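You operate a simulated robot arm through the tools that you are given. There is no shell and no other tool.

The job below is to be done with a simulated robot arm. You get a single attempt, and the scene is never put back.

Task
Swap the panel in the hatch for the grey one.
Fine: release the old one with the blue button and lay it flat on the long bench; press the new one home, latch over it, flap closed.

It is judged by the outcome, as a careful person would: the job done as asked, and still so three seconds after it is handed in. It fails if anything else is knocked over, pushed out of place, dropped, spilled or broken.

Robot
A 7-joint arm with a two-finger parallel gripper, fixed in place. Base frame: the origin is at the foot of the arm, x ahead of it, y to its left, z up; the work surface is at about z = 860. Units: mm, degrees, N and s.
Its first joint turns from -166.0 to 166.0 degrees. Payload 3.43 kg.
Tool frame: the origin (TCP) lies between the finger pads and is the grasp point; the fingertips stand 34 mm ahead of it; z points along the fingers, y is the line along which they close. The gripper opens to 128 mm. The fingers are 24 mm wide and 12 mm thick; the gripper's body (48 by 130 mm) begins 96 mm behind the TCP.
Orientation is that of the tool frame in the base frame, as [roll, pitch, yaw] about the fixed x, y, z axes, in that order (R = Rz(yaw) Ry(pitch) Rx(roll)). With the fingers straight down and closing along the base's y, the tool's x points along the base's -x, its y along +y and its z along -z.

Tools
- The arm moves only by the tool jog_arm. Its argument "series" is one flat list of numbers, 7 for each row, row after row: the shift along the tool's x, y, z in mm, then the turn, a rotation vector about the tool's x, y, z in degrees, then the gripper command, from -1 (shut) to 1 (fully open), values between in proportion. In form: [tx, ty, tz, ax, ay, az, grip, tx, ty, tz, ax, ay, az, grip, ...]. A call has 1 to 20 rows; each row is the pose to reach, as a shift and turn from the pose commanded when the call began, along the tool's axes at that moment. Rows are played at 5 a second. More than 50 mm and 8.6 degrees between two rows, or a gripper value outside its range, and nothing of the call is played. A pose out of reach is approached as far as the arm can. The call stops where the force on the tool passes 90 N (or 10 N more than at its start, if that is more) or the arm is blocked; 0.2 s more then pass. The fingers move at their own pace (about 153 mm/s each) and stop on an object; they squeeze with about 21 N. The grip force told is the motor's: it shows also when the fingers shut on nothing. Time passes only in rows, and 0.2 s behind the last, so rows that repeat a pose let the fingers close. The reply holds the time, the measured pose of the TCP, the force on the tool along the base axes, the opening and the grip force, in the units named above and with some noise, with the torque about the TCP (base axes, N m) and any sound that the robot's microphone picked up.
- Cameras (640 x 400 px; columns grow to the right, rows downward): "scene" is fixed at [56.5, -636.9, 1707.7]; the picture's right is [0.57, -0.82, 0.00], its down [-0.45, -0.31, -0.84] and it looks along [0.69, 0.48, -0.55] (base axes); focal length 339 px, centre (320, 200). "wrist" rides on the gripper at [76, -11, -160] in the tool frame; the picture's right is [0.15, 0.99, 0.00], its down [-0.88, 0.13, -0.46] and it looks along [-0.45, 0.07, 0.89] (tool axes); focal length 234 px, centre (320, 200). There is no depth. A picture from a camera that has moved, and an enlarged one, comes with that camera's place and axes in the base frame and with its lens. The place of the scene camera against the robot may be out by one fixed shift of up to 18 mm in any direction.
- capture(camera): a new picture of that camera. No time passes.
- zoom(camera, box): a new picture of the part [left, top, right, bottom] of that camera's present view, enlarged. No time passes.
- finish_job(): hands the job in; it is judged then, once.

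Places have to be worked out from the pictures, the camera data and where the tool is seen. Open the gripper and draw the arm clear of the work before you hand the job in, unless the task says otherwise.

The tools are called after "Call:" as name(argument=value, ...) on one line, values as JSON. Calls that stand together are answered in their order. jog_arm: Moves the arm, as the interface text tells. Its arguments: {"type":"object","properties":{"series":{"type":"array","items":{"type":"number"}}},"required":["series"]} The other tools are called the same way: capture (camera) takes a picture; zoom (camera, box) takes an enlarged picture of a part of a camera's view; finish_job () hands the job in.

At the start:

```text
time: 0.0
eef_pos: [646.3, -41.6, 1307.9]
ee_rot: [-180.0, -0.1, -180.0]
contact_force: [0.0, -0.3, -0.4]
torque: [-0.01, 0.01, 0.01]
gripper_width: 128.1
finger_force: 0.0
```

scene: 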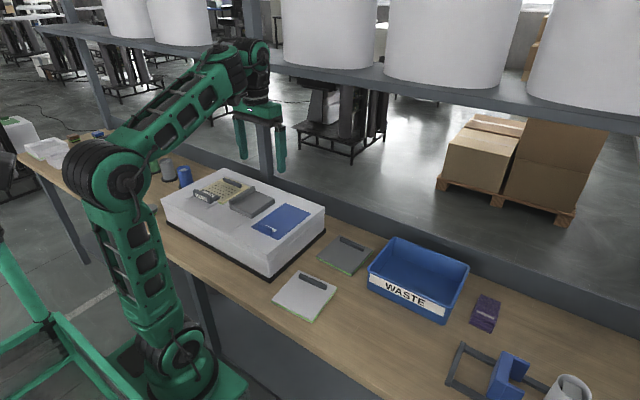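
wrist: 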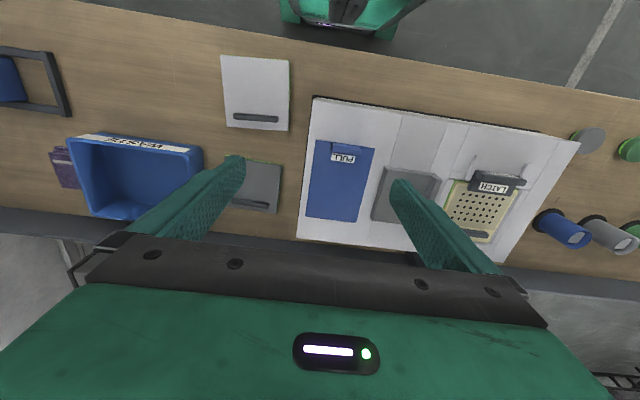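

I start by looking closer at the hatch unit and the panels in both cameras before moving anything.

Call:
zoom(camera="scene", box=[150, 150, 350, 280])

Call:
zoom(camera="wrist", box=[290, 80, 590, 270])

Call:
zoom(camera="scene", box=[250, 210, 410, 330])

Call:
zoom(camera="wrist", box=[200, 40, 320, 230])

```text
3.08 times, centred on (250, 215) of scene
camera zoom: at [56.5, -636.9, 1707.7], right [0.57, -0.82, 0.0], down [-0.45, -0.31, -0.84], along [0.69, 0.48, -0.55], focal length 1044 px, centre (535, 154)
```

zoom: 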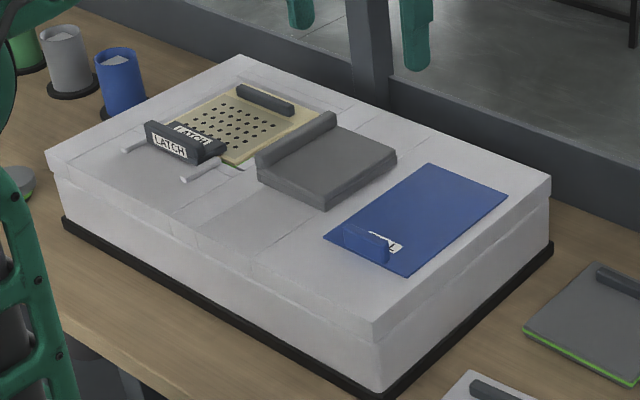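

```text
2.11 times, centred on (440, 175) of wrist
camera zoom: at [570.3, -50.4, 1468.6], right [-0.15, 0.99, 0.0], down [0.88, 0.13, 0.45], along [0.45, 0.07, -0.89], focal length 493 px, centre (67, 253)
```

zoom: 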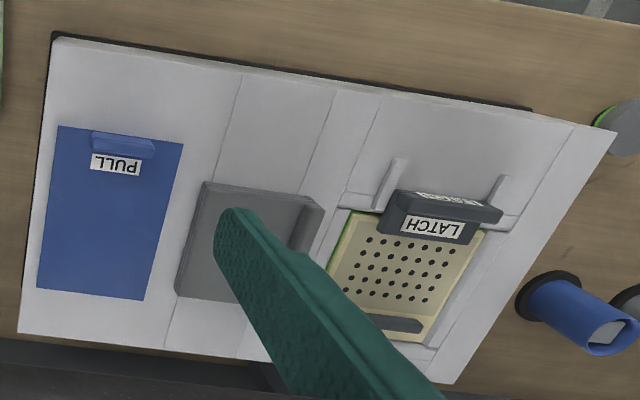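

```text
3.33 times, centred on (330, 270) of scene
camera zoom: at [56.5, -636.9, 1707.7], right [0.57, -0.82, 0.0], down [-0.45, -0.31, -0.84], along [0.69, 0.48, -0.55], focal length 1131 px, centre (287, -33)
```

zoom: 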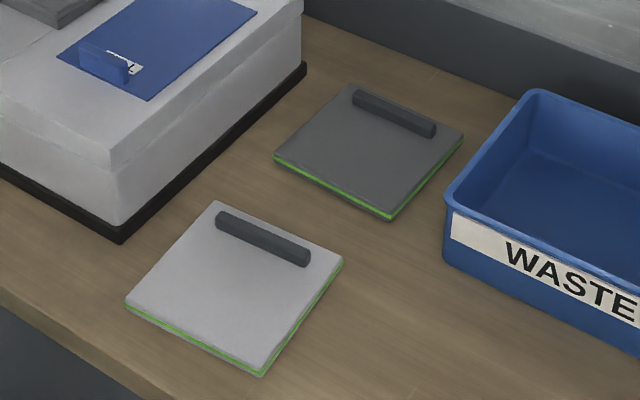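

```text
2.11 times, centred on (260, 135) of wrist
camera zoom: at [570.3, -50.4, 1468.6], right [-0.15, 0.99, 0.0], down [0.88, 0.13, 0.45], along [0.45, 0.07, -0.89], focal length 493 px, centre (446, 337)
```

zoom: 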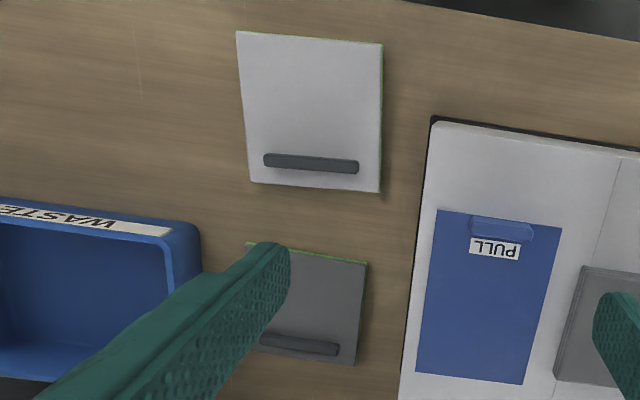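

The hatch holds a yellow perforated panel under a "LATCH" bar, with a grey flap next to it and a blue "PULL" piece. I look next for the blue button and at the rest of the bench.

Call:
zoom(camera="scene", box=[130, 140, 230, 220])

Call:
zoom(camera="wrist", box=[500, 90, 640, 280])

Call:
zoom(camera="scene", box=[0, 110, 130, 190])

Call:
zoom(camera="scene", box=[430, 270, 630, 400])

```text
5.00 times, centred on (180, 180) of scene
camera zoom: at [56.5, -636.9, 1707.7], right [0.57, -0.82, 0.0], down [-0.45, -0.31, -0.84], along [0.69, 0.48, -0.55], focal length 1697 px, centre (1020, 300)
```

zoom: 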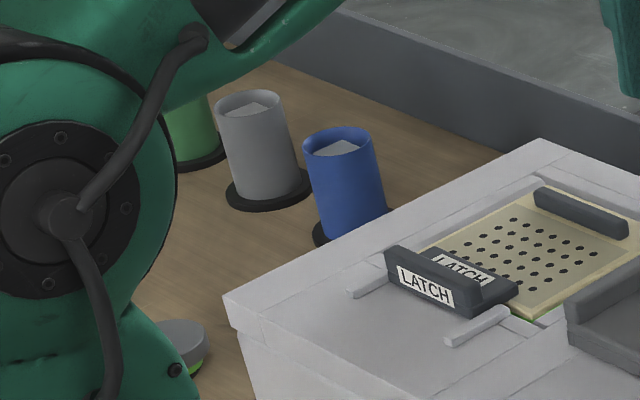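

```text
2.11 times, centred on (570, 185) of wrist
camera zoom: at [570.3, -50.4, 1468.6], right [-0.15, 0.99, 0.0], down [0.88, 0.13, 0.45], along [0.45, 0.07, -0.89], focal length 493 px, centre (-206, 232)
```

zoom: 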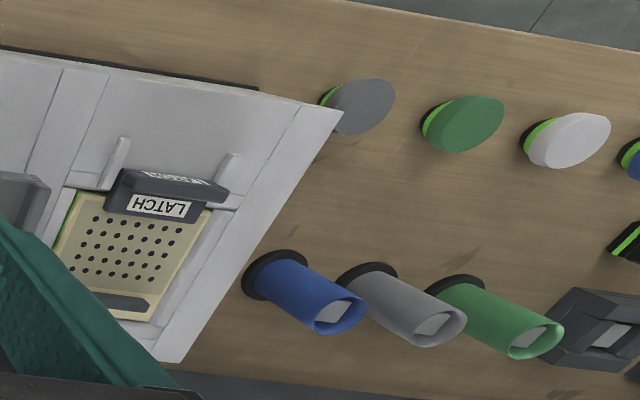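

```text
4.92 times, centred on (65, 150) of scene
camera zoom: at [56.5, -636.9, 1707.7], right [0.57, -0.82, 0.0], down [-0.45, -0.31, -0.84], along [0.69, 0.48, -0.55], focal length 1671 px, centre (1575, 446)
```

zoom: 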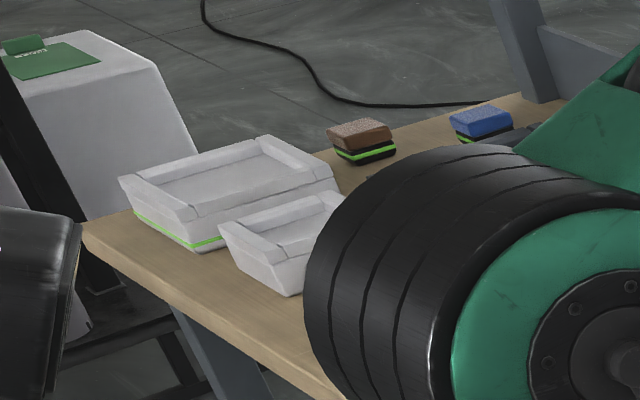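

```text
3.08 times, centred on (530, 335) of scene
camera zoom: at [56.5, -636.9, 1707.7], right [0.57, -0.82, 0.0], down [-0.45, -0.31, -0.84], along [0.69, 0.48, -0.55], focal length 1044 px, centre (-326, -215)
```

zoom: 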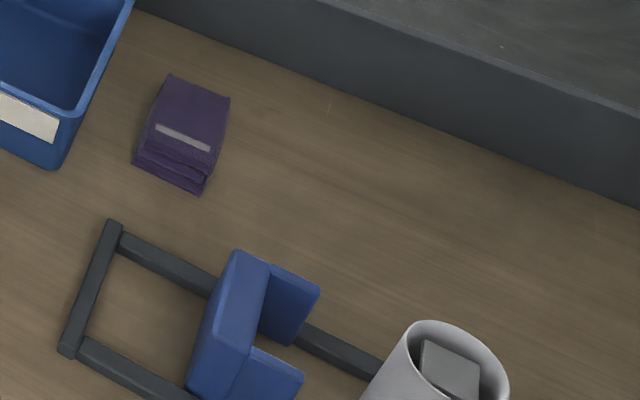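

The button isn't clear from here; discs and cups extend to the left (+y). I keep my height and move 250 mm in +y to look there with the wrist camera.

Call:
jog_arm(series=[10, 42, 0, 0, 0, 0, 1, 20, 84, 0, 0, 0, 0, 1, 30, 126, 0, 0, 0, 0, 1, 40, 168, 0, 0, 0, 0, 1, 50, 210, 0, 0, 0, 0, 1, 60, 250, 0, 0, 0, 0, 1])

Call:
capture(camera="wrist")

```text
time: 1.4
eef_pos: [570.3, 210.1, 1316.1]
ee_rot: [-180.0, 0.7, 179.9]
contact_force: [0.3, -0.5, 0.0]
torque: [0.05, 0.01, -0.01]
gripper_width: 128.2
finger_force: 0.1
```

```text
taken
camera wrist: at [492.0, 200.0, 1475.1], right [-0.14, 0.99, 0.0], down [0.88, 0.13, 0.47], along [0.46, 0.07, -0.88], focal length 234 px, centre (320, 200)
```

wrist: 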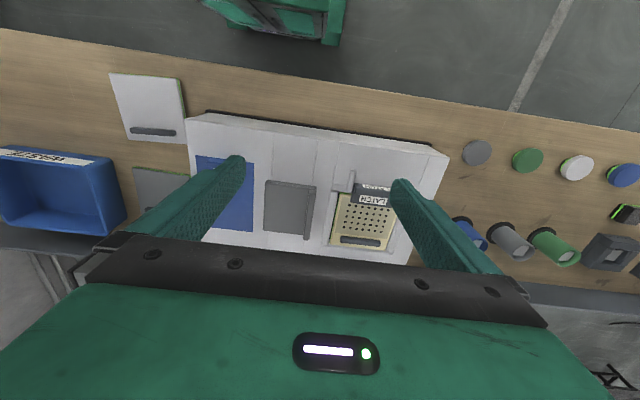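

Call:
zoom(camera="wrist", box=[440, 120, 640, 280])

Call:
zoom(camera="wrist", box=[180, 100, 450, 270])

```text
2.50 times, centred on (540, 200) of wrist
camera zoom: at [492.0, 200.0, 1475.1], right [-0.14, 0.99, 0.0], down [0.88, 0.13, 0.47], along [0.46, 0.07, -0.88], focal length 585 px, centre (-230, 200)
```

zoom: 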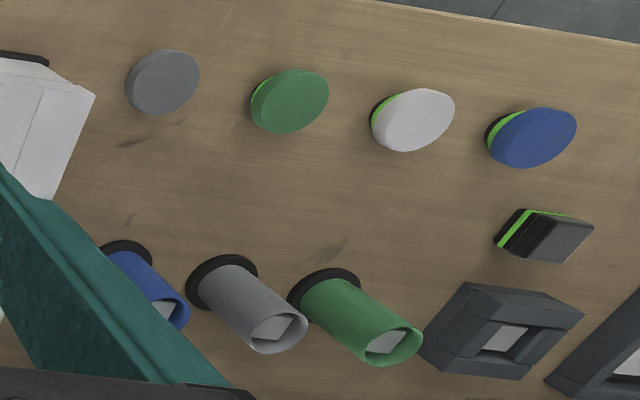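

```text
2.35 times, centred on (315, 185) of wrist
camera zoom: at [492.0, 200.0, 1475.1], right [-0.14, 0.99, 0.0], down [0.88, 0.13, 0.47], along [0.46, 0.07, -0.88], focal length 551 px, centre (332, 235)
```

zoom: 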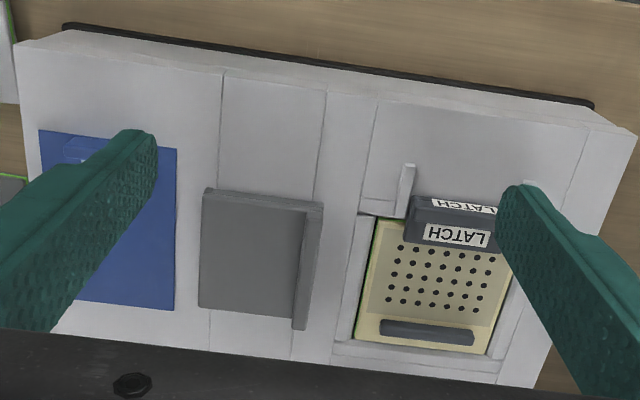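

The discs and cups to the left look like loose clutter. The hatch unit itself is the focus, so I go back over it, lower down, to inspect the blue PULL plate, the flap and the latch.

Call:
jog_arm(series=[0, -40, 20, 0, 0, 0, 1, 0, -80, 40, 0, 0, 0, 1, 0, -120, 60, 0, 0, 0, 1, 0, -160, 80, 0, 0, 0, 1, 0, -200, 95, 0, 0, 0, 1])

Call:
capture(camera="wrist")

Call:
zoom(camera="wrist", box=[180, 80, 460, 250])

```text
time: 2.6
eef_pos: [571.6, 9.5, 1219.7]
ee_rot: [-180.0, 0.7, -180.0]
contact_force: [0.4, 0.6, -0.4]
torque: [0.0, 0.03, 0.0]
gripper_width: 127.7
finger_force: 0.0
```

```text
taken
camera wrist: at [493.2, -0.7, 1379.5], right [-0.15, 0.99, 0.0], down [0.88, 0.13, 0.47], along [0.46, 0.07, -0.88], focal length 234 px, centre (320, 200)
```

wrist: 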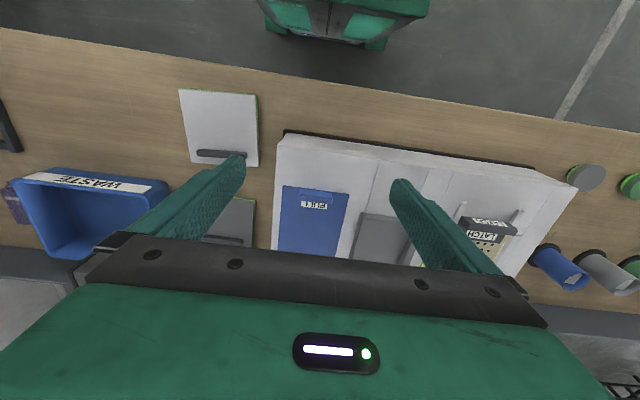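

```text
2.29 times, centred on (320, 165) of wrist
camera zoom: at [493.2, -0.7, 1379.5], right [-0.15, 0.99, 0.0], down [0.88, 0.13, 0.47], along [0.46, 0.07, -0.88], focal length 535 px, centre (320, 280)
```

zoom: 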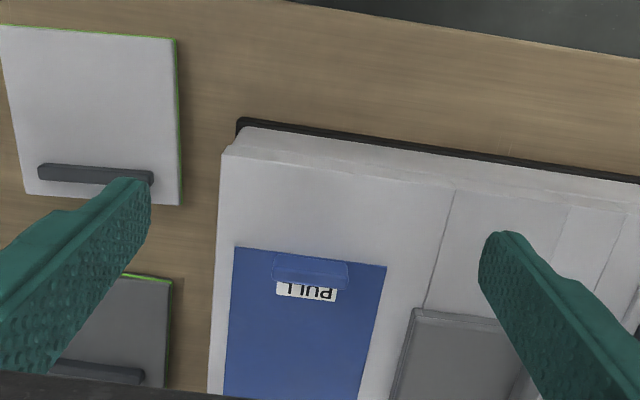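

The flap, the latch and the blue PULL tab need a closer look. I move the camera back and to the left to centre the machine between the fingers.

Call:
jog_arm(series=[20, 40, 0, 0, 0, 0, 1, 40, 80, 0, 0, 0, 0, 1, 60, 120, 0, 0, 0, 0, 1, 70, 150, 0, 0, 0, 0, 1])

Call:
capture(camera="wrist")

Call:
zoom(camera="wrist", box=[230, 120, 430, 245])

Call:
zoom(camera="wrist", box=[150, 120, 350, 245])

```text
time: 3.6
eef_pos: [499.0, 159.2, 1219.0]
ee_rot: [179.9, 0.8, 179.9]
contact_force: [-0.6, -0.5, -0.5]
torque: [0.0, -0.02, 0.03]
gripper_width: 127.9
finger_force: 0.1
```

```text
taken
camera wrist: at [422.3, 149.9, 1378.3], right [-0.14, 0.99, 0.0], down [0.88, 0.13, 0.47], along [0.46, 0.07, -0.88], focal length 234 px, centre (320, 200)
```

wrist: 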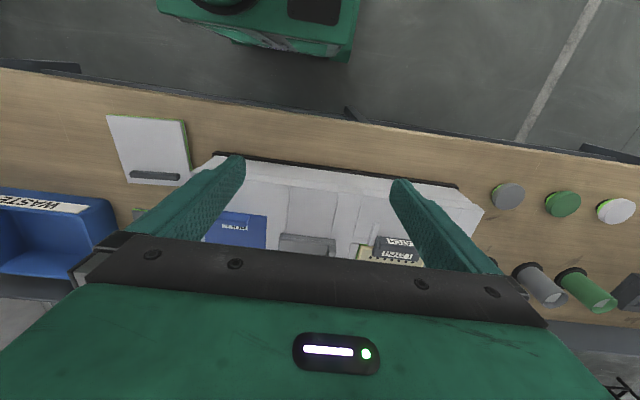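

```text
3.20 times, centred on (330, 182) of wrist
camera zoom: at [422.3, 149.9, 1378.3], right [-0.14, 0.99, 0.0], down [0.88, 0.13, 0.47], along [0.46, 0.07, -0.88], focal length 749 px, centre (288, 256)
```

zoom: 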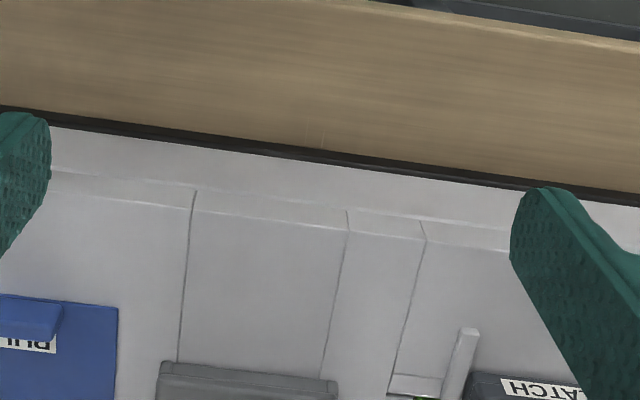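

```text
3.20 times, centred on (250, 182) of wrist
camera zoom: at [422.3, 149.9, 1378.3], right [-0.14, 0.99, 0.0], down [0.88, 0.13, 0.47], along [0.46, 0.07, -0.88], focal length 749 px, centre (544, 256)
```

zoom: 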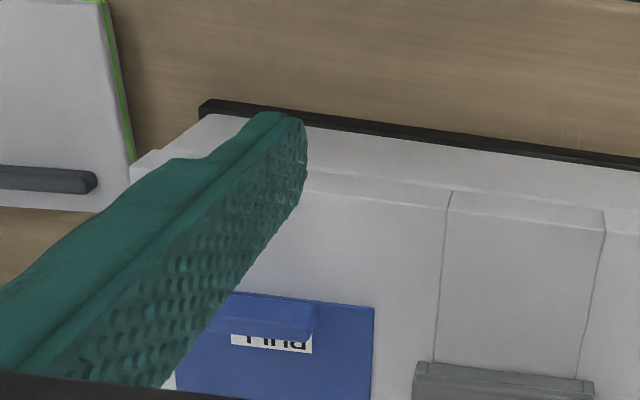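

That was too far back. I go forward to about x=680 so the machine falls in the clear part of the wrist view.

Call:
jog_arm(series=[-45, -15, 0, 0, 0, 0, 1, -90, -30, 0, 0, 0, 0, 1, -135, -45, 0, 0, 0, 0, 1, -180, -60, 0, 0, 0, 0, 1])

Call:
capture(camera="wrist")

Call:
zoom(camera="wrist", box=[200, 60, 400, 240])

Call:
zoom(camera="wrist", box=[360, 60, 560, 260])

```text
time: 4.6
eef_pos: [679.0, 100.3, 1224.3]
ee_rot: [179.9, 0.7, -179.8]
contact_force: [-1.5, 0.2, 1.5]
torque: [0.0, -0.15, 0.01]
gripper_width: 128.1
finger_force: 0.1
```

```text
taken
camera wrist: at [602.2, 90.2, 1383.9], right [-0.15, 0.99, 0.0], down [0.87, 0.13, 0.47], along [0.46, 0.07, -0.88], focal length 234 px, centre (320, 200)
```

wrist: 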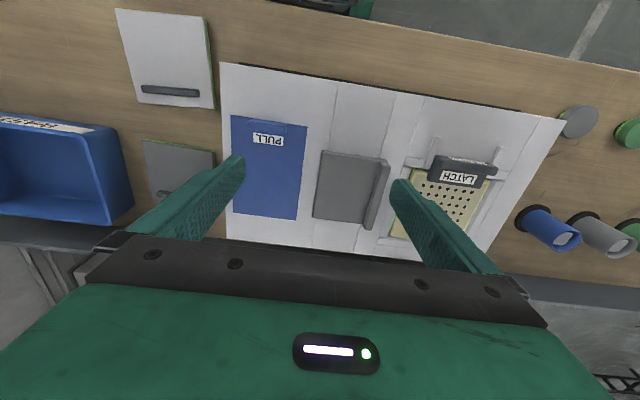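

```text
2.22 times, centred on (300, 150) of wrist
camera zoom: at [602.2, 90.2, 1383.9], right [-0.15, 0.99, 0.0], down [0.87, 0.13, 0.47], along [0.46, 0.07, -0.88], focal length 520 px, centre (364, 311)
```

zoom: 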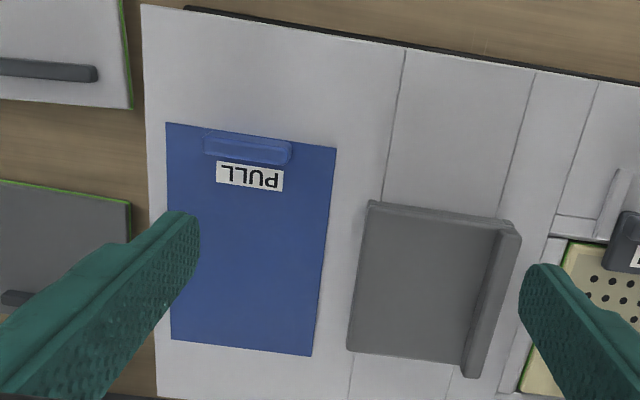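

```text
2.00 times, centred on (460, 160) of wrist
camera zoom: at [602.2, 90.2, 1383.9], right [-0.15, 0.99, 0.0], down [0.87, 0.13, 0.47], along [0.46, 0.07, -0.88], focal length 468 px, centre (40, 280)
```

zoom: 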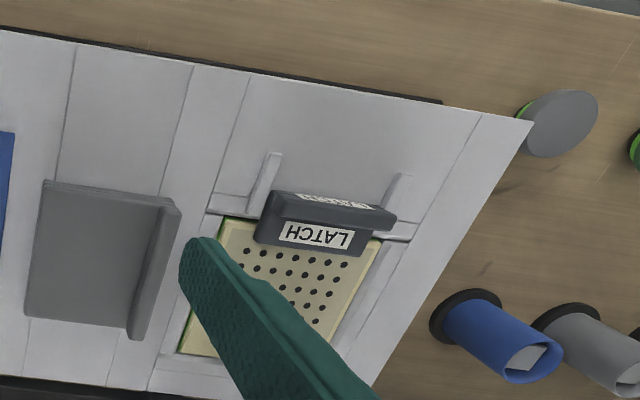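

The latch seems to be an L-shaped bar on rails at the near edge of the hatch; the grey flap has a raised lip on its +y edge. I rotate the gripper 90° and move to the +y side to see the machine from the left, including its left face and the flap's underside.

Call:
jog_arm(series=[-2, 15, 0, 0, 0, 8.2, 1, -4, 30, 0, 0, 0, 16.4, 1, -6, 45, 0, 0, 0, 24.6, 1, -8, 60, 0, 0, 0, 32.8, 1, -10, 75, 0, 0, 0, 41, 1, -12, 90, 0, 0, 0, 49.2, 1, -14, 105, 0, 0, 0, 57.4, 1, -16, 120, 0, 0, 0, 65.6, 1, -18, 135, 0, 0, 0, 73.8, 1, -20, 150, 0, 0, 0, 82, 1, -20, 170, 0, 0, 0, 90, 1])

Call:
capture(camera="wrist")

Call:
zoom(camera="wrist", box=[220, 60, 420, 240])

```text
time: 7.0
eef_pos: [700.9, 269.0, 1222.3]
ee_rot: [179.4, -0.1, 89.8]
contact_force: [-0.3, -0.4, 0.6]
torque: [0.04, -0.03, 0.03]
gripper_width: 128.2
finger_force: 0.1
```

```text
taken
camera wrist: at [688.4, 345.0, 1382.1], right [0.99, 0.14, 0.01], down [0.12, -0.88, 0.46], along [0.08, -0.45, -0.89], focal length 234 px, centre (320, 200)
```

wrist: 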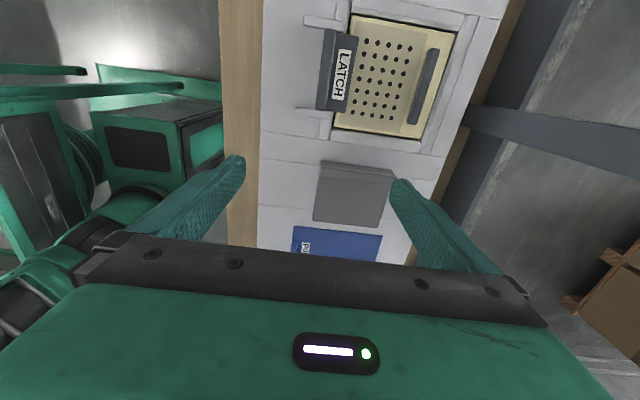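

```text
2.22 times, centred on (320, 150) of wrist
camera zoom: at [688.4, 345.0, 1382.1], right [0.99, 0.14, 0.01], down [0.12, -0.88, 0.46], along [0.08, -0.45, -0.89], focal length 520 px, centre (320, 311)
```

zoom: 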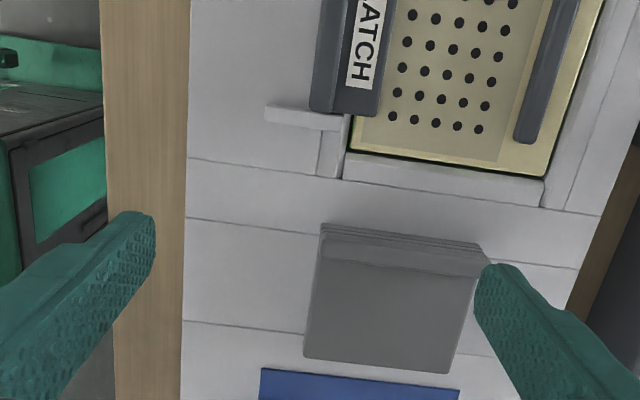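

The gripper turned fine. I move further toward +y to centre the hatch and check the left face of the machine.

Call:
jog_arm(series=[40, 0, 0, 0, 0, 0, 1, 80, 0, 0, 0, 0, 0, 1, 120, 0, 0, 0, 0, 0, 1, 150, 0, 0, 0, 0, 0, 1])

Call:
capture(camera="wrist")

Call:
zoom(camera="wrist", box=[230, 110, 410, 250])

Call:
zoom(camera="wrist", box=[200, 0, 440, 150])

```text
time: 8.0
eef_pos: [699.8, 419.9, 1223.1]
ee_rot: [179.2, -0.2, 89.9]
contact_force: [-0.4, -0.5, 0.9]
torque: [0.09, -0.03, -0.01]
gripper_width: 128.0
finger_force: 0.0
```

```text
taken
camera wrist: at [687.6, 495.5, 1383.3], right [0.99, 0.14, 0.01], down [0.12, -0.88, 0.46], along [0.08, -0.45, -0.89], focal length 234 px, centre (320, 200)
```

wrist: 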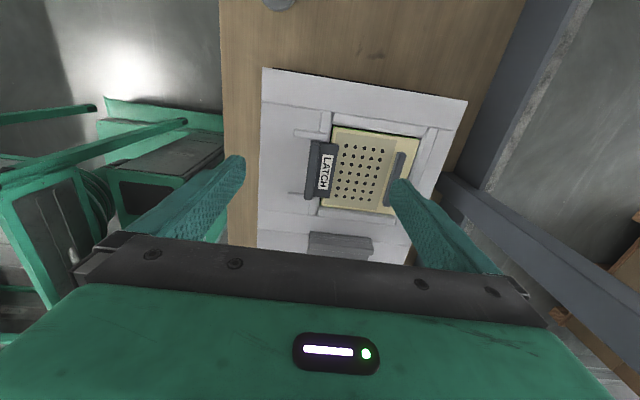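

```text
2.86 times, centred on (320, 180) of wrist
camera zoom: at [687.6, 495.5, 1383.3], right [0.99, 0.14, 0.01], down [0.12, -0.88, 0.46], along [0.08, -0.45, -0.89], focal length 669 px, centre (320, 257)
```

zoom: 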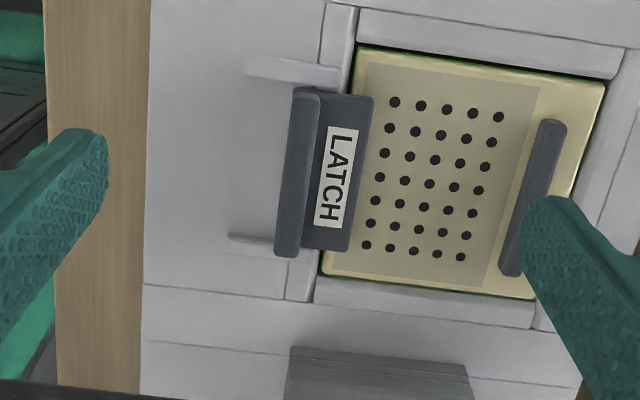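

```text
2.67 times, centred on (320, 75) of wrist
camera zoom: at [687.6, 495.5, 1383.3], right [0.99, 0.14, 0.01], down [0.12, -0.88, 0.46], along [0.08, -0.45, -0.89], focal length 624 px, centre (320, 533)
```

zoom: 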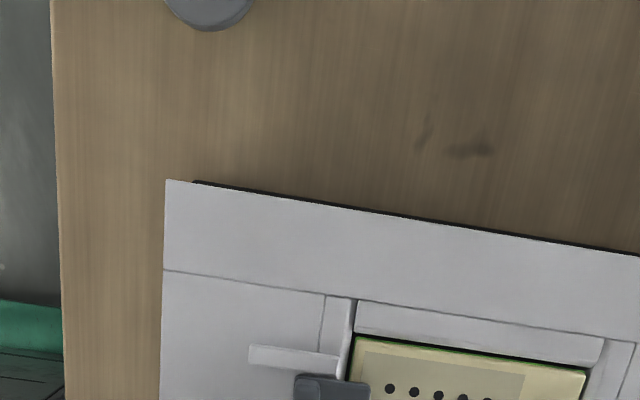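

My scale estimate was off earlier: the machine actually spans about y=-60 to 530, x=610 to 950, the hatch panel about x 728–885, y 266–426. I look at the flap and the PULL tab at maximum zoom from the scene camera.

Call:
zoom(camera="scene", box=[225, 180, 285, 218])

Call:
zoom(camera="scene", box=[245, 195, 315, 240])

Call:
zoom(camera="scene", box=[180, 170, 250, 215])

```text
10.53 times, centred on (255, 199) of scene
camera zoom: at [56.5, -636.9, 1707.7], right [0.57, -0.82, 0.0], down [-0.45, -0.31, -0.84], along [0.69, 0.48, -0.55], focal length 3572 px, centre (1004, 210)
```

zoom: 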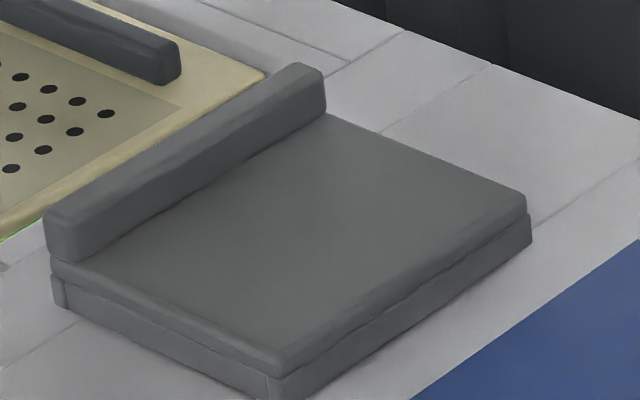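

```text
8.89 times, centred on (280, 218) of scene
camera zoom: at [56.5, -636.9, 1707.7], right [0.57, -0.82, 0.0], down [-0.45, -0.31, -0.84], along [0.69, 0.48, -0.55], focal length 3017 px, centre (676, 44)
```

zoom: 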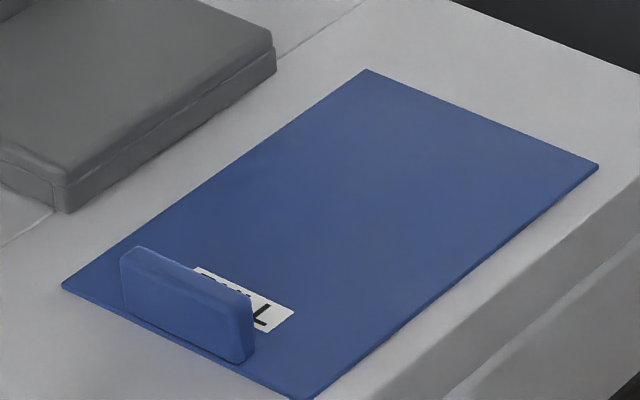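

```text
8.89 times, centred on (215, 192) of scene
camera zoom: at [56.5, -636.9, 1707.7], right [0.57, -0.82, 0.0], down [-0.45, -0.31, -0.84], along [0.69, 0.48, -0.55], focal length 3017 px, centre (1253, 267)
```

zoom: 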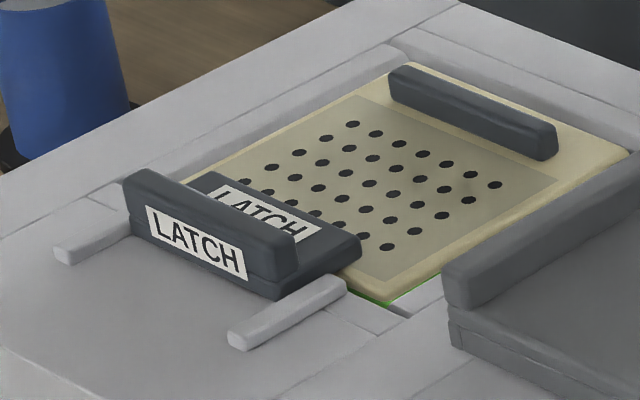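

The grey unit is a shallow box with a separate lid and a raised lip on its +y edge (likely the flap, maybe with the button beneath), the latch slides between two guide rails, and the blue plate is thin with an upright PULL tab. I lower and tilt the camera to look at the grey lid from the left side.

Call:
jog_arm(series=[0, 20, 30, 0, -6, 0, 1, 0, 40, 60, 0, -12, 0, 1, 5, 60, 90, 0, -18, 0, 1, 10, 80, 115, 0, -24, 0, 1, 10, 95, 133, 0, -30, 0, 1])

Call:
capture(camera="wrist")

Call:
zoom(camera="wrist", box=[220, 120, 400, 240])

```text
time: 9.2
eef_pos: [761.9, 422.4, 1128.7]
ee_rot: [177.5, 19.9, 89.7]
contact_force: [0.5, 0.1, 0.2]
torque: [0.06, 0.09, 0.03]
gripper_width: 127.9
finger_force: 0.2
out of reach, approached as far as the arm can: row 3, 4, 5
```

```text
taken
camera wrist: at [745.6, 550.0, 1253.5], right [0.99, 0.15, -0.01], down [0.11, -0.67, 0.73], along [0.1, -0.73, -0.68], focal length 234 px, centre (320, 200)
```

wrist: 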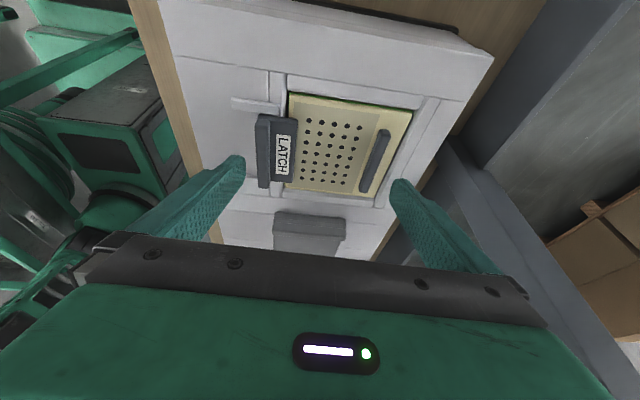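

```text
3.33 times, centred on (310, 180) of wrist
camera zoom: at [745.6, 550.0, 1253.5], right [0.99, 0.15, -0.01], down [0.11, -0.67, 0.73], along [0.1, -0.73, -0.68], focal length 781 px, centre (353, 267)
```

zoom: 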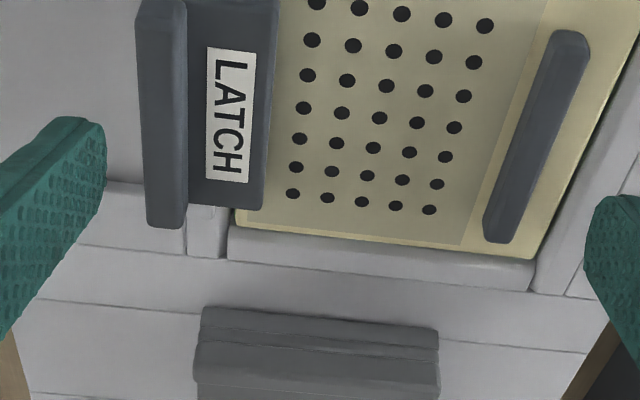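

From here the lid, its base box and the lip are visible, and this tilt is at the edge of reach. I tilt back upright first and check the commanded pose is as I think.

Call:
jog_arm(series=[0, 0, -20, 0, 7, 0, 1, 0, 0, -30, 0, 14, 0, 1, 0, 0, -40, 0, 20, 0, 1])

```text
time: 10.0
eef_pos: [760.0, 437.4, 1165.9]
ee_rot: [177.7, 0.0, 90.7]
contact_force: [0.0, 0.2, -0.6]
torque: [-0.06, -0.04, 0.02]
gripper_width: 127.9
finger_force: 0.1
```

Upright again and the pose follows as expected. Now I turn back to yaw 180 and move over the grey lid at about (720, 180, 1180).

Call:
jog_arm(series=[-23.3, -4, -1.3, 0.16, 0.16, -8.12, 1, -46.6, -8, -2.5, 0.33, 0.33, -16.24, 1, -70, -12, -3.8, 0.5, 0.5, -24.35, 1, -93.3, -16, -5, 0.66, 0.65, -32.5, 1, -116.6, -20, -6.4, 0.82, 0.8, -40.6, 1, -140, -23.5, -7.6, 1, 1, -48.7, 1, -163, -27.4, -9, 1.15, 1.14, -56.8, 1, -186.5, -31.3, -10.2, 1.3, 1.3, -64.9, 1, -210, -35, -11.5, 1.5, 1.46, -73, 1, -233, -39, -12.7, 1.65, 1.63, -81.2, 1, -256.5, -43, -14, 1.81, 1.79, -89.3, 1])

Call:
capture(camera="wrist")

Call:
zoom(camera="wrist", box=[220, 60, 420, 240])

```text
time: 12.4
eef_pos: [718.5, 179.0, 1178.9]
ee_rot: [179.9, 0.0, -179.9]
contact_force: [-0.3, -0.2, 0.0]
torque: [-0.03, -0.01, 0.02]
gripper_width: 127.9
finger_force: 0.1
```

```text
taken
camera wrist: at [642.3, 167.9, 1339.0], right [-0.15, 0.99, 0.0], down [0.88, 0.13, 0.46], along [0.45, 0.07, -0.89], focal length 234 px, centre (320, 200)
```

wrist: 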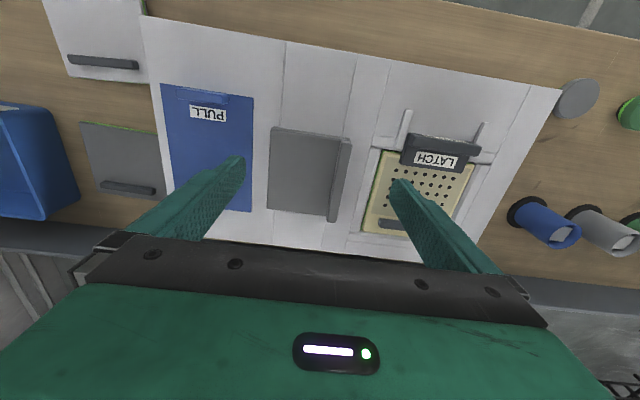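

```text
2.22 times, centred on (320, 150) of wrist
camera zoom: at [642.3, 167.9, 1339.0], right [-0.15, 0.99, 0.0], down [0.88, 0.13, 0.46], along [0.45, 0.07, -0.89], focal length 520 px, centre (320, 311)
```

zoom: 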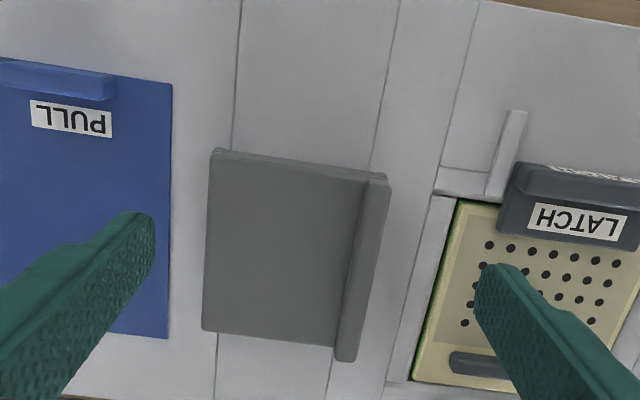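

The lid measures about x 716–857, y 105–229, with the lip at y≈211–228 and its top around z≈996. I move above the lip with the fingers partly open and check alignment.

Call:
jog_arm(series=[-18, 10, 30, 0, 0, 0, 0.3, -36, 20, 60, 0, 0, 0, 0, -54, 30, 90, 0, 0, 0, -0.3, -71.5, 40.5, 119, 0, 0, 0, -0.375, -71.5, 40.5, 119, 0, 0, 0, -0.375])

Call:
capture(camera="wrist")

Call:
zoom(camera="scene", box=[200, 130, 320, 220])

```text
time: 13.6
eef_pos: [789.1, 219.9, 1059.7]
ee_rot: [179.9, 0.1, -180.0]
contact_force: [0.0, 0.0, 0.4]
torque: [0.01, -0.03, 0.01]
gripper_width: 39.4
finger_force: 0.0
```

```text
taken
camera wrist: at [713.1, 210.2, 1220.0], right [-0.15, 0.99, 0.0], down [0.88, 0.13, 0.46], along [0.45, 0.07, -0.89], focal length 234 px, centre (320, 200)
```

wrist: 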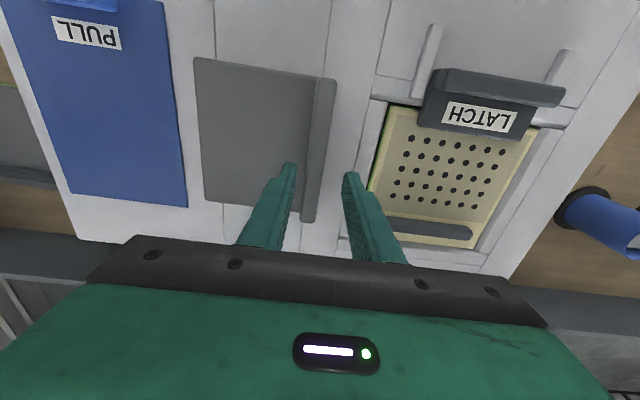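

```text
4.44 times, centred on (260, 175) of scene
camera zoom: at [56.5, -636.9, 1707.7], right [0.57, -0.82, 0.0], down [-0.45, -0.31, -0.84], along [0.69, 0.48, -0.55], focal length 1508 px, centre (587, 311)
```

zoom: 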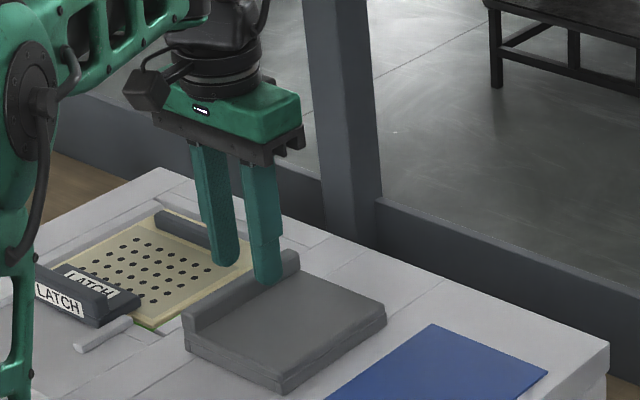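

The lip sits at about y=217 between the fingers. I descend to just above the lid with the fingertips and close on the lip.

Call:
jog_arm(series=[0, -2.5, 15, 0, 0, 0, -0.375, 0, -2.5, 30, 0, 0, 0, -0.375, 0, -2.5, 45, 0, 0, 0, -0.375, 0, -2.5, 45, 0, 0, 0, -0.9, 0, -2.5, 45, 0, 0, 0, -0.9, 0, -2.5, 45, 0, 0, 0, -0.9])

Call:
capture(camera="wrist")

Call:
zoom(camera="scene", box=[200, 130, 320, 220])

```text
time: 14.3
eef_pos: [776.5, 220.0, 1050.7]
ee_rot: [179.5, 1.7, 180.0]
contact_force: [0.5, 0.8, -0.8]
torque: [0.0, 0.06, 0.03]
gripper_width: 39.8
finger_force: 0.0
stopped in row 3: the force on the tool passed its limit at 110 N (the readings are from after the stop); the commanded pose is now the measured one
```

```text
taken
camera wrist: at [697.3, 207.4, 1207.9], right [-0.15, 0.99, 0.01], down [0.87, 0.13, 0.48], along [0.48, 0.08, -0.87], focal length 234 px, centre (320, 200)
```

wrist: 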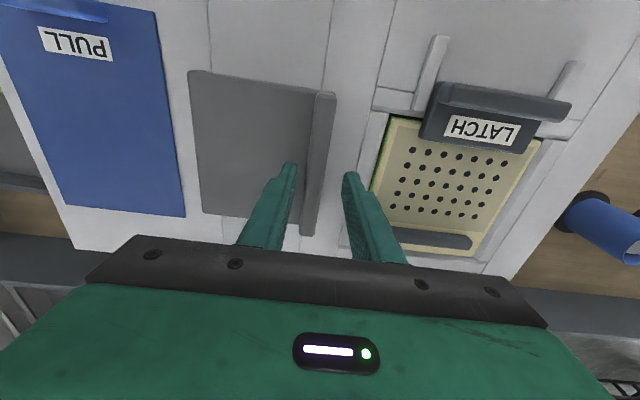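

```text
4.44 times, centred on (260, 175) of scene
camera zoom: at [56.5, -636.9, 1707.7], right [0.57, -0.82, 0.0], down [-0.45, -0.31, -0.84], along [0.69, 0.48, -0.55], focal length 1508 px, centre (587, 311)
```

zoom: 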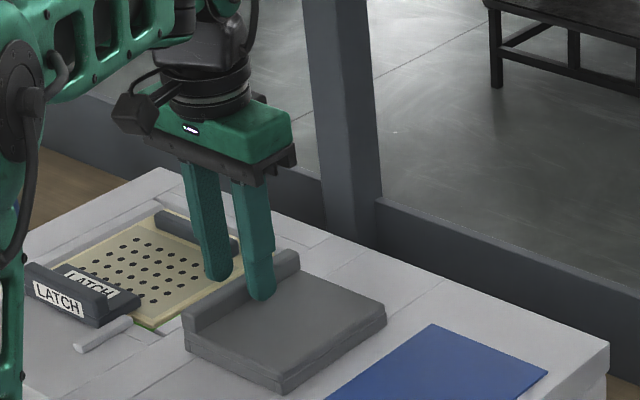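

The -y fingertip touched the lid sooner than expected. Re-triangulating, the machine top is at about z=978, the lid top about 997 and the lip top about 1017, and nothing looks displaced. I straighten the tool, descend only to TCP z≈1036 and close on the lip.

Call:
jog_arm(series=[-14, -4.5, 0, -0.5, -1.7, 0, -0.375, -14, -4.5, 0, -0.5, -1.7, 0, -0.375, -14, -4.5, 7, -0.5, -1.7, 0, -0.375, -14, -4.5, 13, -0.5, -1.7, 0, -0.375, -14, -4.5, 13, -0.5, -1.7, 0, -0.375])

Call:
zoom(camera="scene", box=[220, 150, 300, 210])

```text
time: 15.5
eef_pos: [792.6, 214.2, 1044.7]
ee_rot: [178.6, 4.2, 179.9]
contact_force: [-2.2, -1.3, 76.2]
torque: [-1.98, 0.78, 0.07]
gripper_width: 39.9
finger_force: 0.0
```

```text
6.67 times, centred on (260, 180) of scene
camera zoom: at [56.5, -636.9, 1707.7], right [0.57, -0.82, 0.0], down [-0.45, -0.31, -0.84], along [0.69, 0.48, -0.55], focal length 2262 px, centre (720, 333)
```

zoom: 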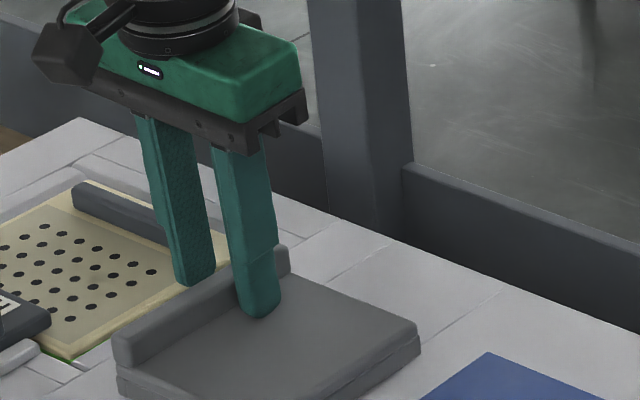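

The reading (76 N up, at the -y finger) shows the fingertip resting on the lid at about z=1010, so the lid is higher than I thought. I back up 11 mm and then close on the lip.

Call:
jog_arm(series=[0, 0, -6, 0, 0, 0, -0.375, 0, 0, -11, 0, 0, 0, -0.375, 0, 0, -11, 0, 0, 0, -0.375])

```text
time: 16.3
eef_pos: [792.7, 214.4, 1045.8]
ee_rot: [179.1, 3.4, 179.9]
contact_force: [0.2, -0.8, -0.2]
torque: [-0.02, 0.0, -0.01]
gripper_width: 39.9
finger_force: 0.2
```

I had the tilt correction reversed (pitch is now 3.4°). I straighten it with the right sign, settle at TCP z≈1048, and close on the lip.

Call:
jog_arm(series=[0, 1, -3, 0.9, 3.4, 0, -0.375, 0, 1, -3, 0.9, 3.4, 0, -0.375, 0, 1, -3, 0.9, 3.4, 0, -0.6, 0, 1, -3, 0.9, 3.4, 0, -1, 0, 1, -3, 0.9, 3.4, 0, -1, 0, 1, -3, 0.9, 3.4, 0, -1])

Call:
capture(camera="wrist")

Call:
zoom(camera="scene", box=[220, 150, 300, 210])

```text
time: 17.7
eef_pos: [792.4, 215.5, 1050.7]
ee_rot: [179.8, 0.2, -180.0]
contact_force: [-1.9, -3.8, -1.4]
torque: [-0.2, 0.47, 0.09]
gripper_width: 15.7
finger_force: 44.6
```

```text
taken
camera wrist: at [716.4, 204.1, 1211.4], right [-0.15, 0.99, 0.0], down [0.88, 0.13, 0.46], along [0.45, 0.07, -0.89], focal length 234 px, centre (320, 200)
```

wrist: 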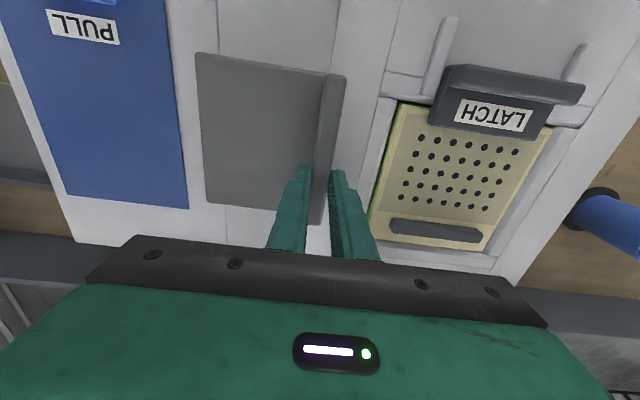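

```text
6.67 times, centred on (260, 180) of scene
camera zoom: at [56.5, -636.9, 1707.7], right [0.57, -0.82, 0.0], down [-0.45, -0.31, -0.84], along [0.69, 0.48, -0.55], focal length 2262 px, centre (720, 333)
```

zoom: 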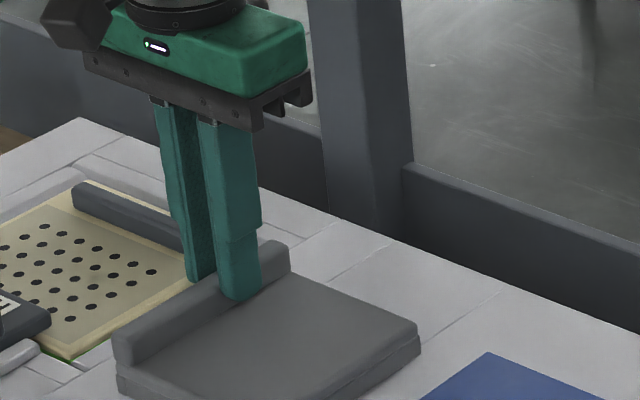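

The lip is held (15.7 mm wide, centre y≈215.5). I try a small 8° lift about an assumed hinge at y≈112, z≈1002, and watch the force.

Call:
jog_arm(series=[0, -3.6, -7.1, -4, 0, 0, -1, 0, -7.8, -13.9, -8, 0, 0, -1, 0, -7.8, -13.9, -8, 0, 0, -1])

Call:
zoom(camera="scene", box=[220, 150, 300, 210])

Call:
capture(camera="wrist")

```text
time: 18.5
eef_pos: [793.0, 205.7, 1064.3]
ee_rot: [171.8, 0.0, 179.8]
contact_force: [-3.8, -21.7, -6.2]
torque: [-1.06, 0.06, 0.52]
gripper_width: 15.6
finger_force: 45.2
```

```text
6.67 times, centred on (260, 180) of scene
camera zoom: at [56.5, -636.9, 1707.7], right [0.57, -0.82, 0.0], down [-0.45, -0.31, -0.84], along [0.69, 0.48, -0.55], focal length 2262 px, centre (720, 333)
```

zoom: 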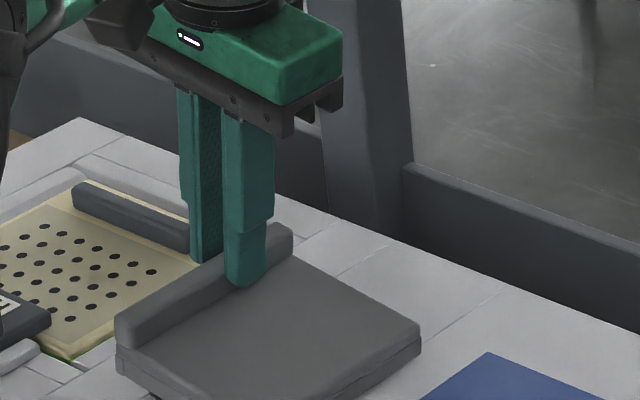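

```text
taken
camera wrist: at [716.4, 173.0, 1221.4], right [-0.14, 0.98, 0.14], down [0.88, 0.06, 0.47], along [0.45, 0.19, -0.87], focal length 234 px, centre (320, 200)
```

wrist: 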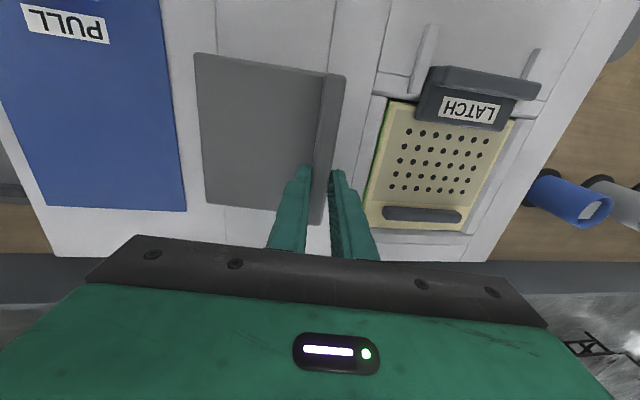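

The lid turns with the gripper, so the hinge is at its -y edge; a 22 N pull toward -y suggests the hinge is a little lower (z≈992). I go on to 26° on the corrected arc.

Call:
jog_arm(series=[0, -8.1, -10.6, -6, 0, 0, -1, 0, -15.8, -20.4, -12, 0, 0, -1, 0, -24.6, -29.3, -18, 0, 0, -1, 0, -24.6, -29.3, -18, 0, 0, -1])

Call:
zoom(camera="scene", box=[220, 140, 320, 215])

Call:
capture(camera="wrist")

```text
time: 19.5
eef_pos: [792.2, 178.0, 1090.0]
ee_rot: [153.8, 0.1, 179.8]
contact_force: [0.5, -14.0, -6.5]
torque: [-0.95, -0.37, 0.32]
gripper_width: 15.6
finger_force: 44.7
```

```text
5.33 times, centred on (270, 178) of scene
camera zoom: at [56.5, -636.9, 1707.7], right [0.57, -0.82, 0.0], down [-0.45, -0.31, -0.84], along [0.69, 0.48, -0.55], focal length 1810 px, centre (587, 320)
```

zoom: 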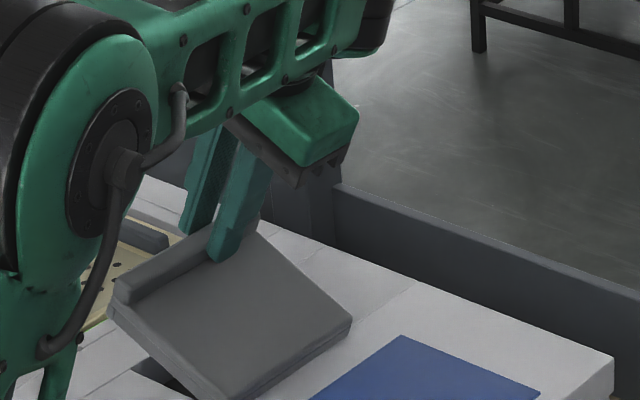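

```text
taken
camera wrist: at [716.1, 98.6, 1228.9], right [-0.15, 0.89, 0.44], down [0.88, -0.09, 0.47], along [0.45, 0.45, -0.77], focal length 234 px, centre (320, 200)
```

wrist: 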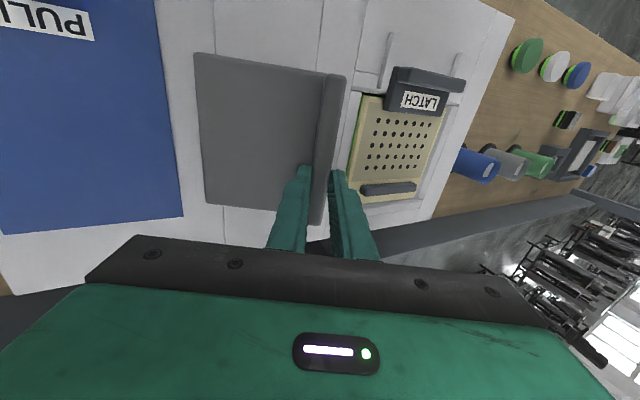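

The lid is following well (26°, 14 N). I continue along the arc to 58°.

Call:
jog_arm(series=[0, -10.1, -14.3, -8, 0, 0, -1, 0, -21.2, -26.7, -16, 0, 0, -1, 0, -33.8, -37.4, -24, 0, 0, -1, 0, -47.8, -46.4, -32, 0, 0, -1, 0, -47.8, -46.4, -32, 0, 0, -1])

Call:
zoom(camera="scene", box=[200, 120, 340, 225])

Call:
capture(camera="wrist")

```text
time: 20.7
eef_pos: [791.2, 115.8, 1111.5]
ee_rot: [121.7, 0.1, 179.9]
contact_force: [0.7, -6.9, -5.5]
torque: [-0.65, 0.42, -0.37]
gripper_width: 15.7
finger_force: 45.3
```

```text
3.81 times, centred on (270, 172) of scene
camera zoom: at [56.5, -636.9, 1707.7], right [0.57, -0.82, 0.0], down [-0.45, -0.31, -0.84], along [0.69, 0.48, -0.55], focal length 1293 px, centre (510, 305)
```

zoom: 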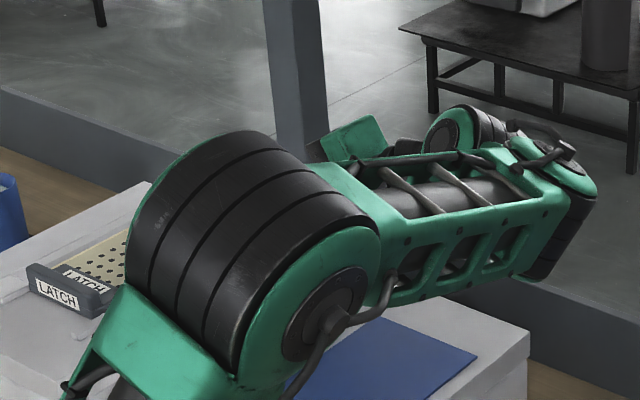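

```text
taken
camera wrist: at [716.2, -25.5, 1186.1], right [-0.15, 0.52, 0.84], down [0.88, -0.32, 0.35], along [0.45, 0.79, -0.41], focal length 234 px, centre (320, 200)
```

wrist: 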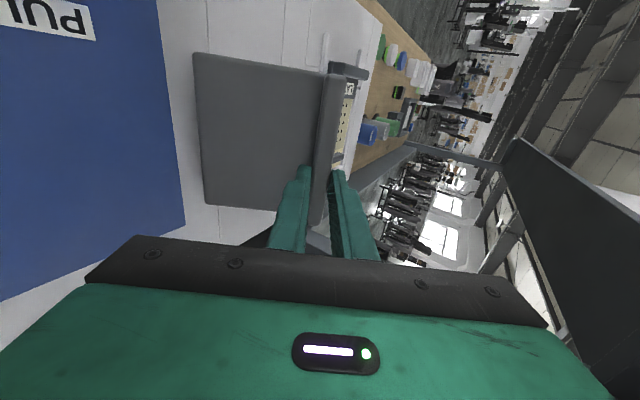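

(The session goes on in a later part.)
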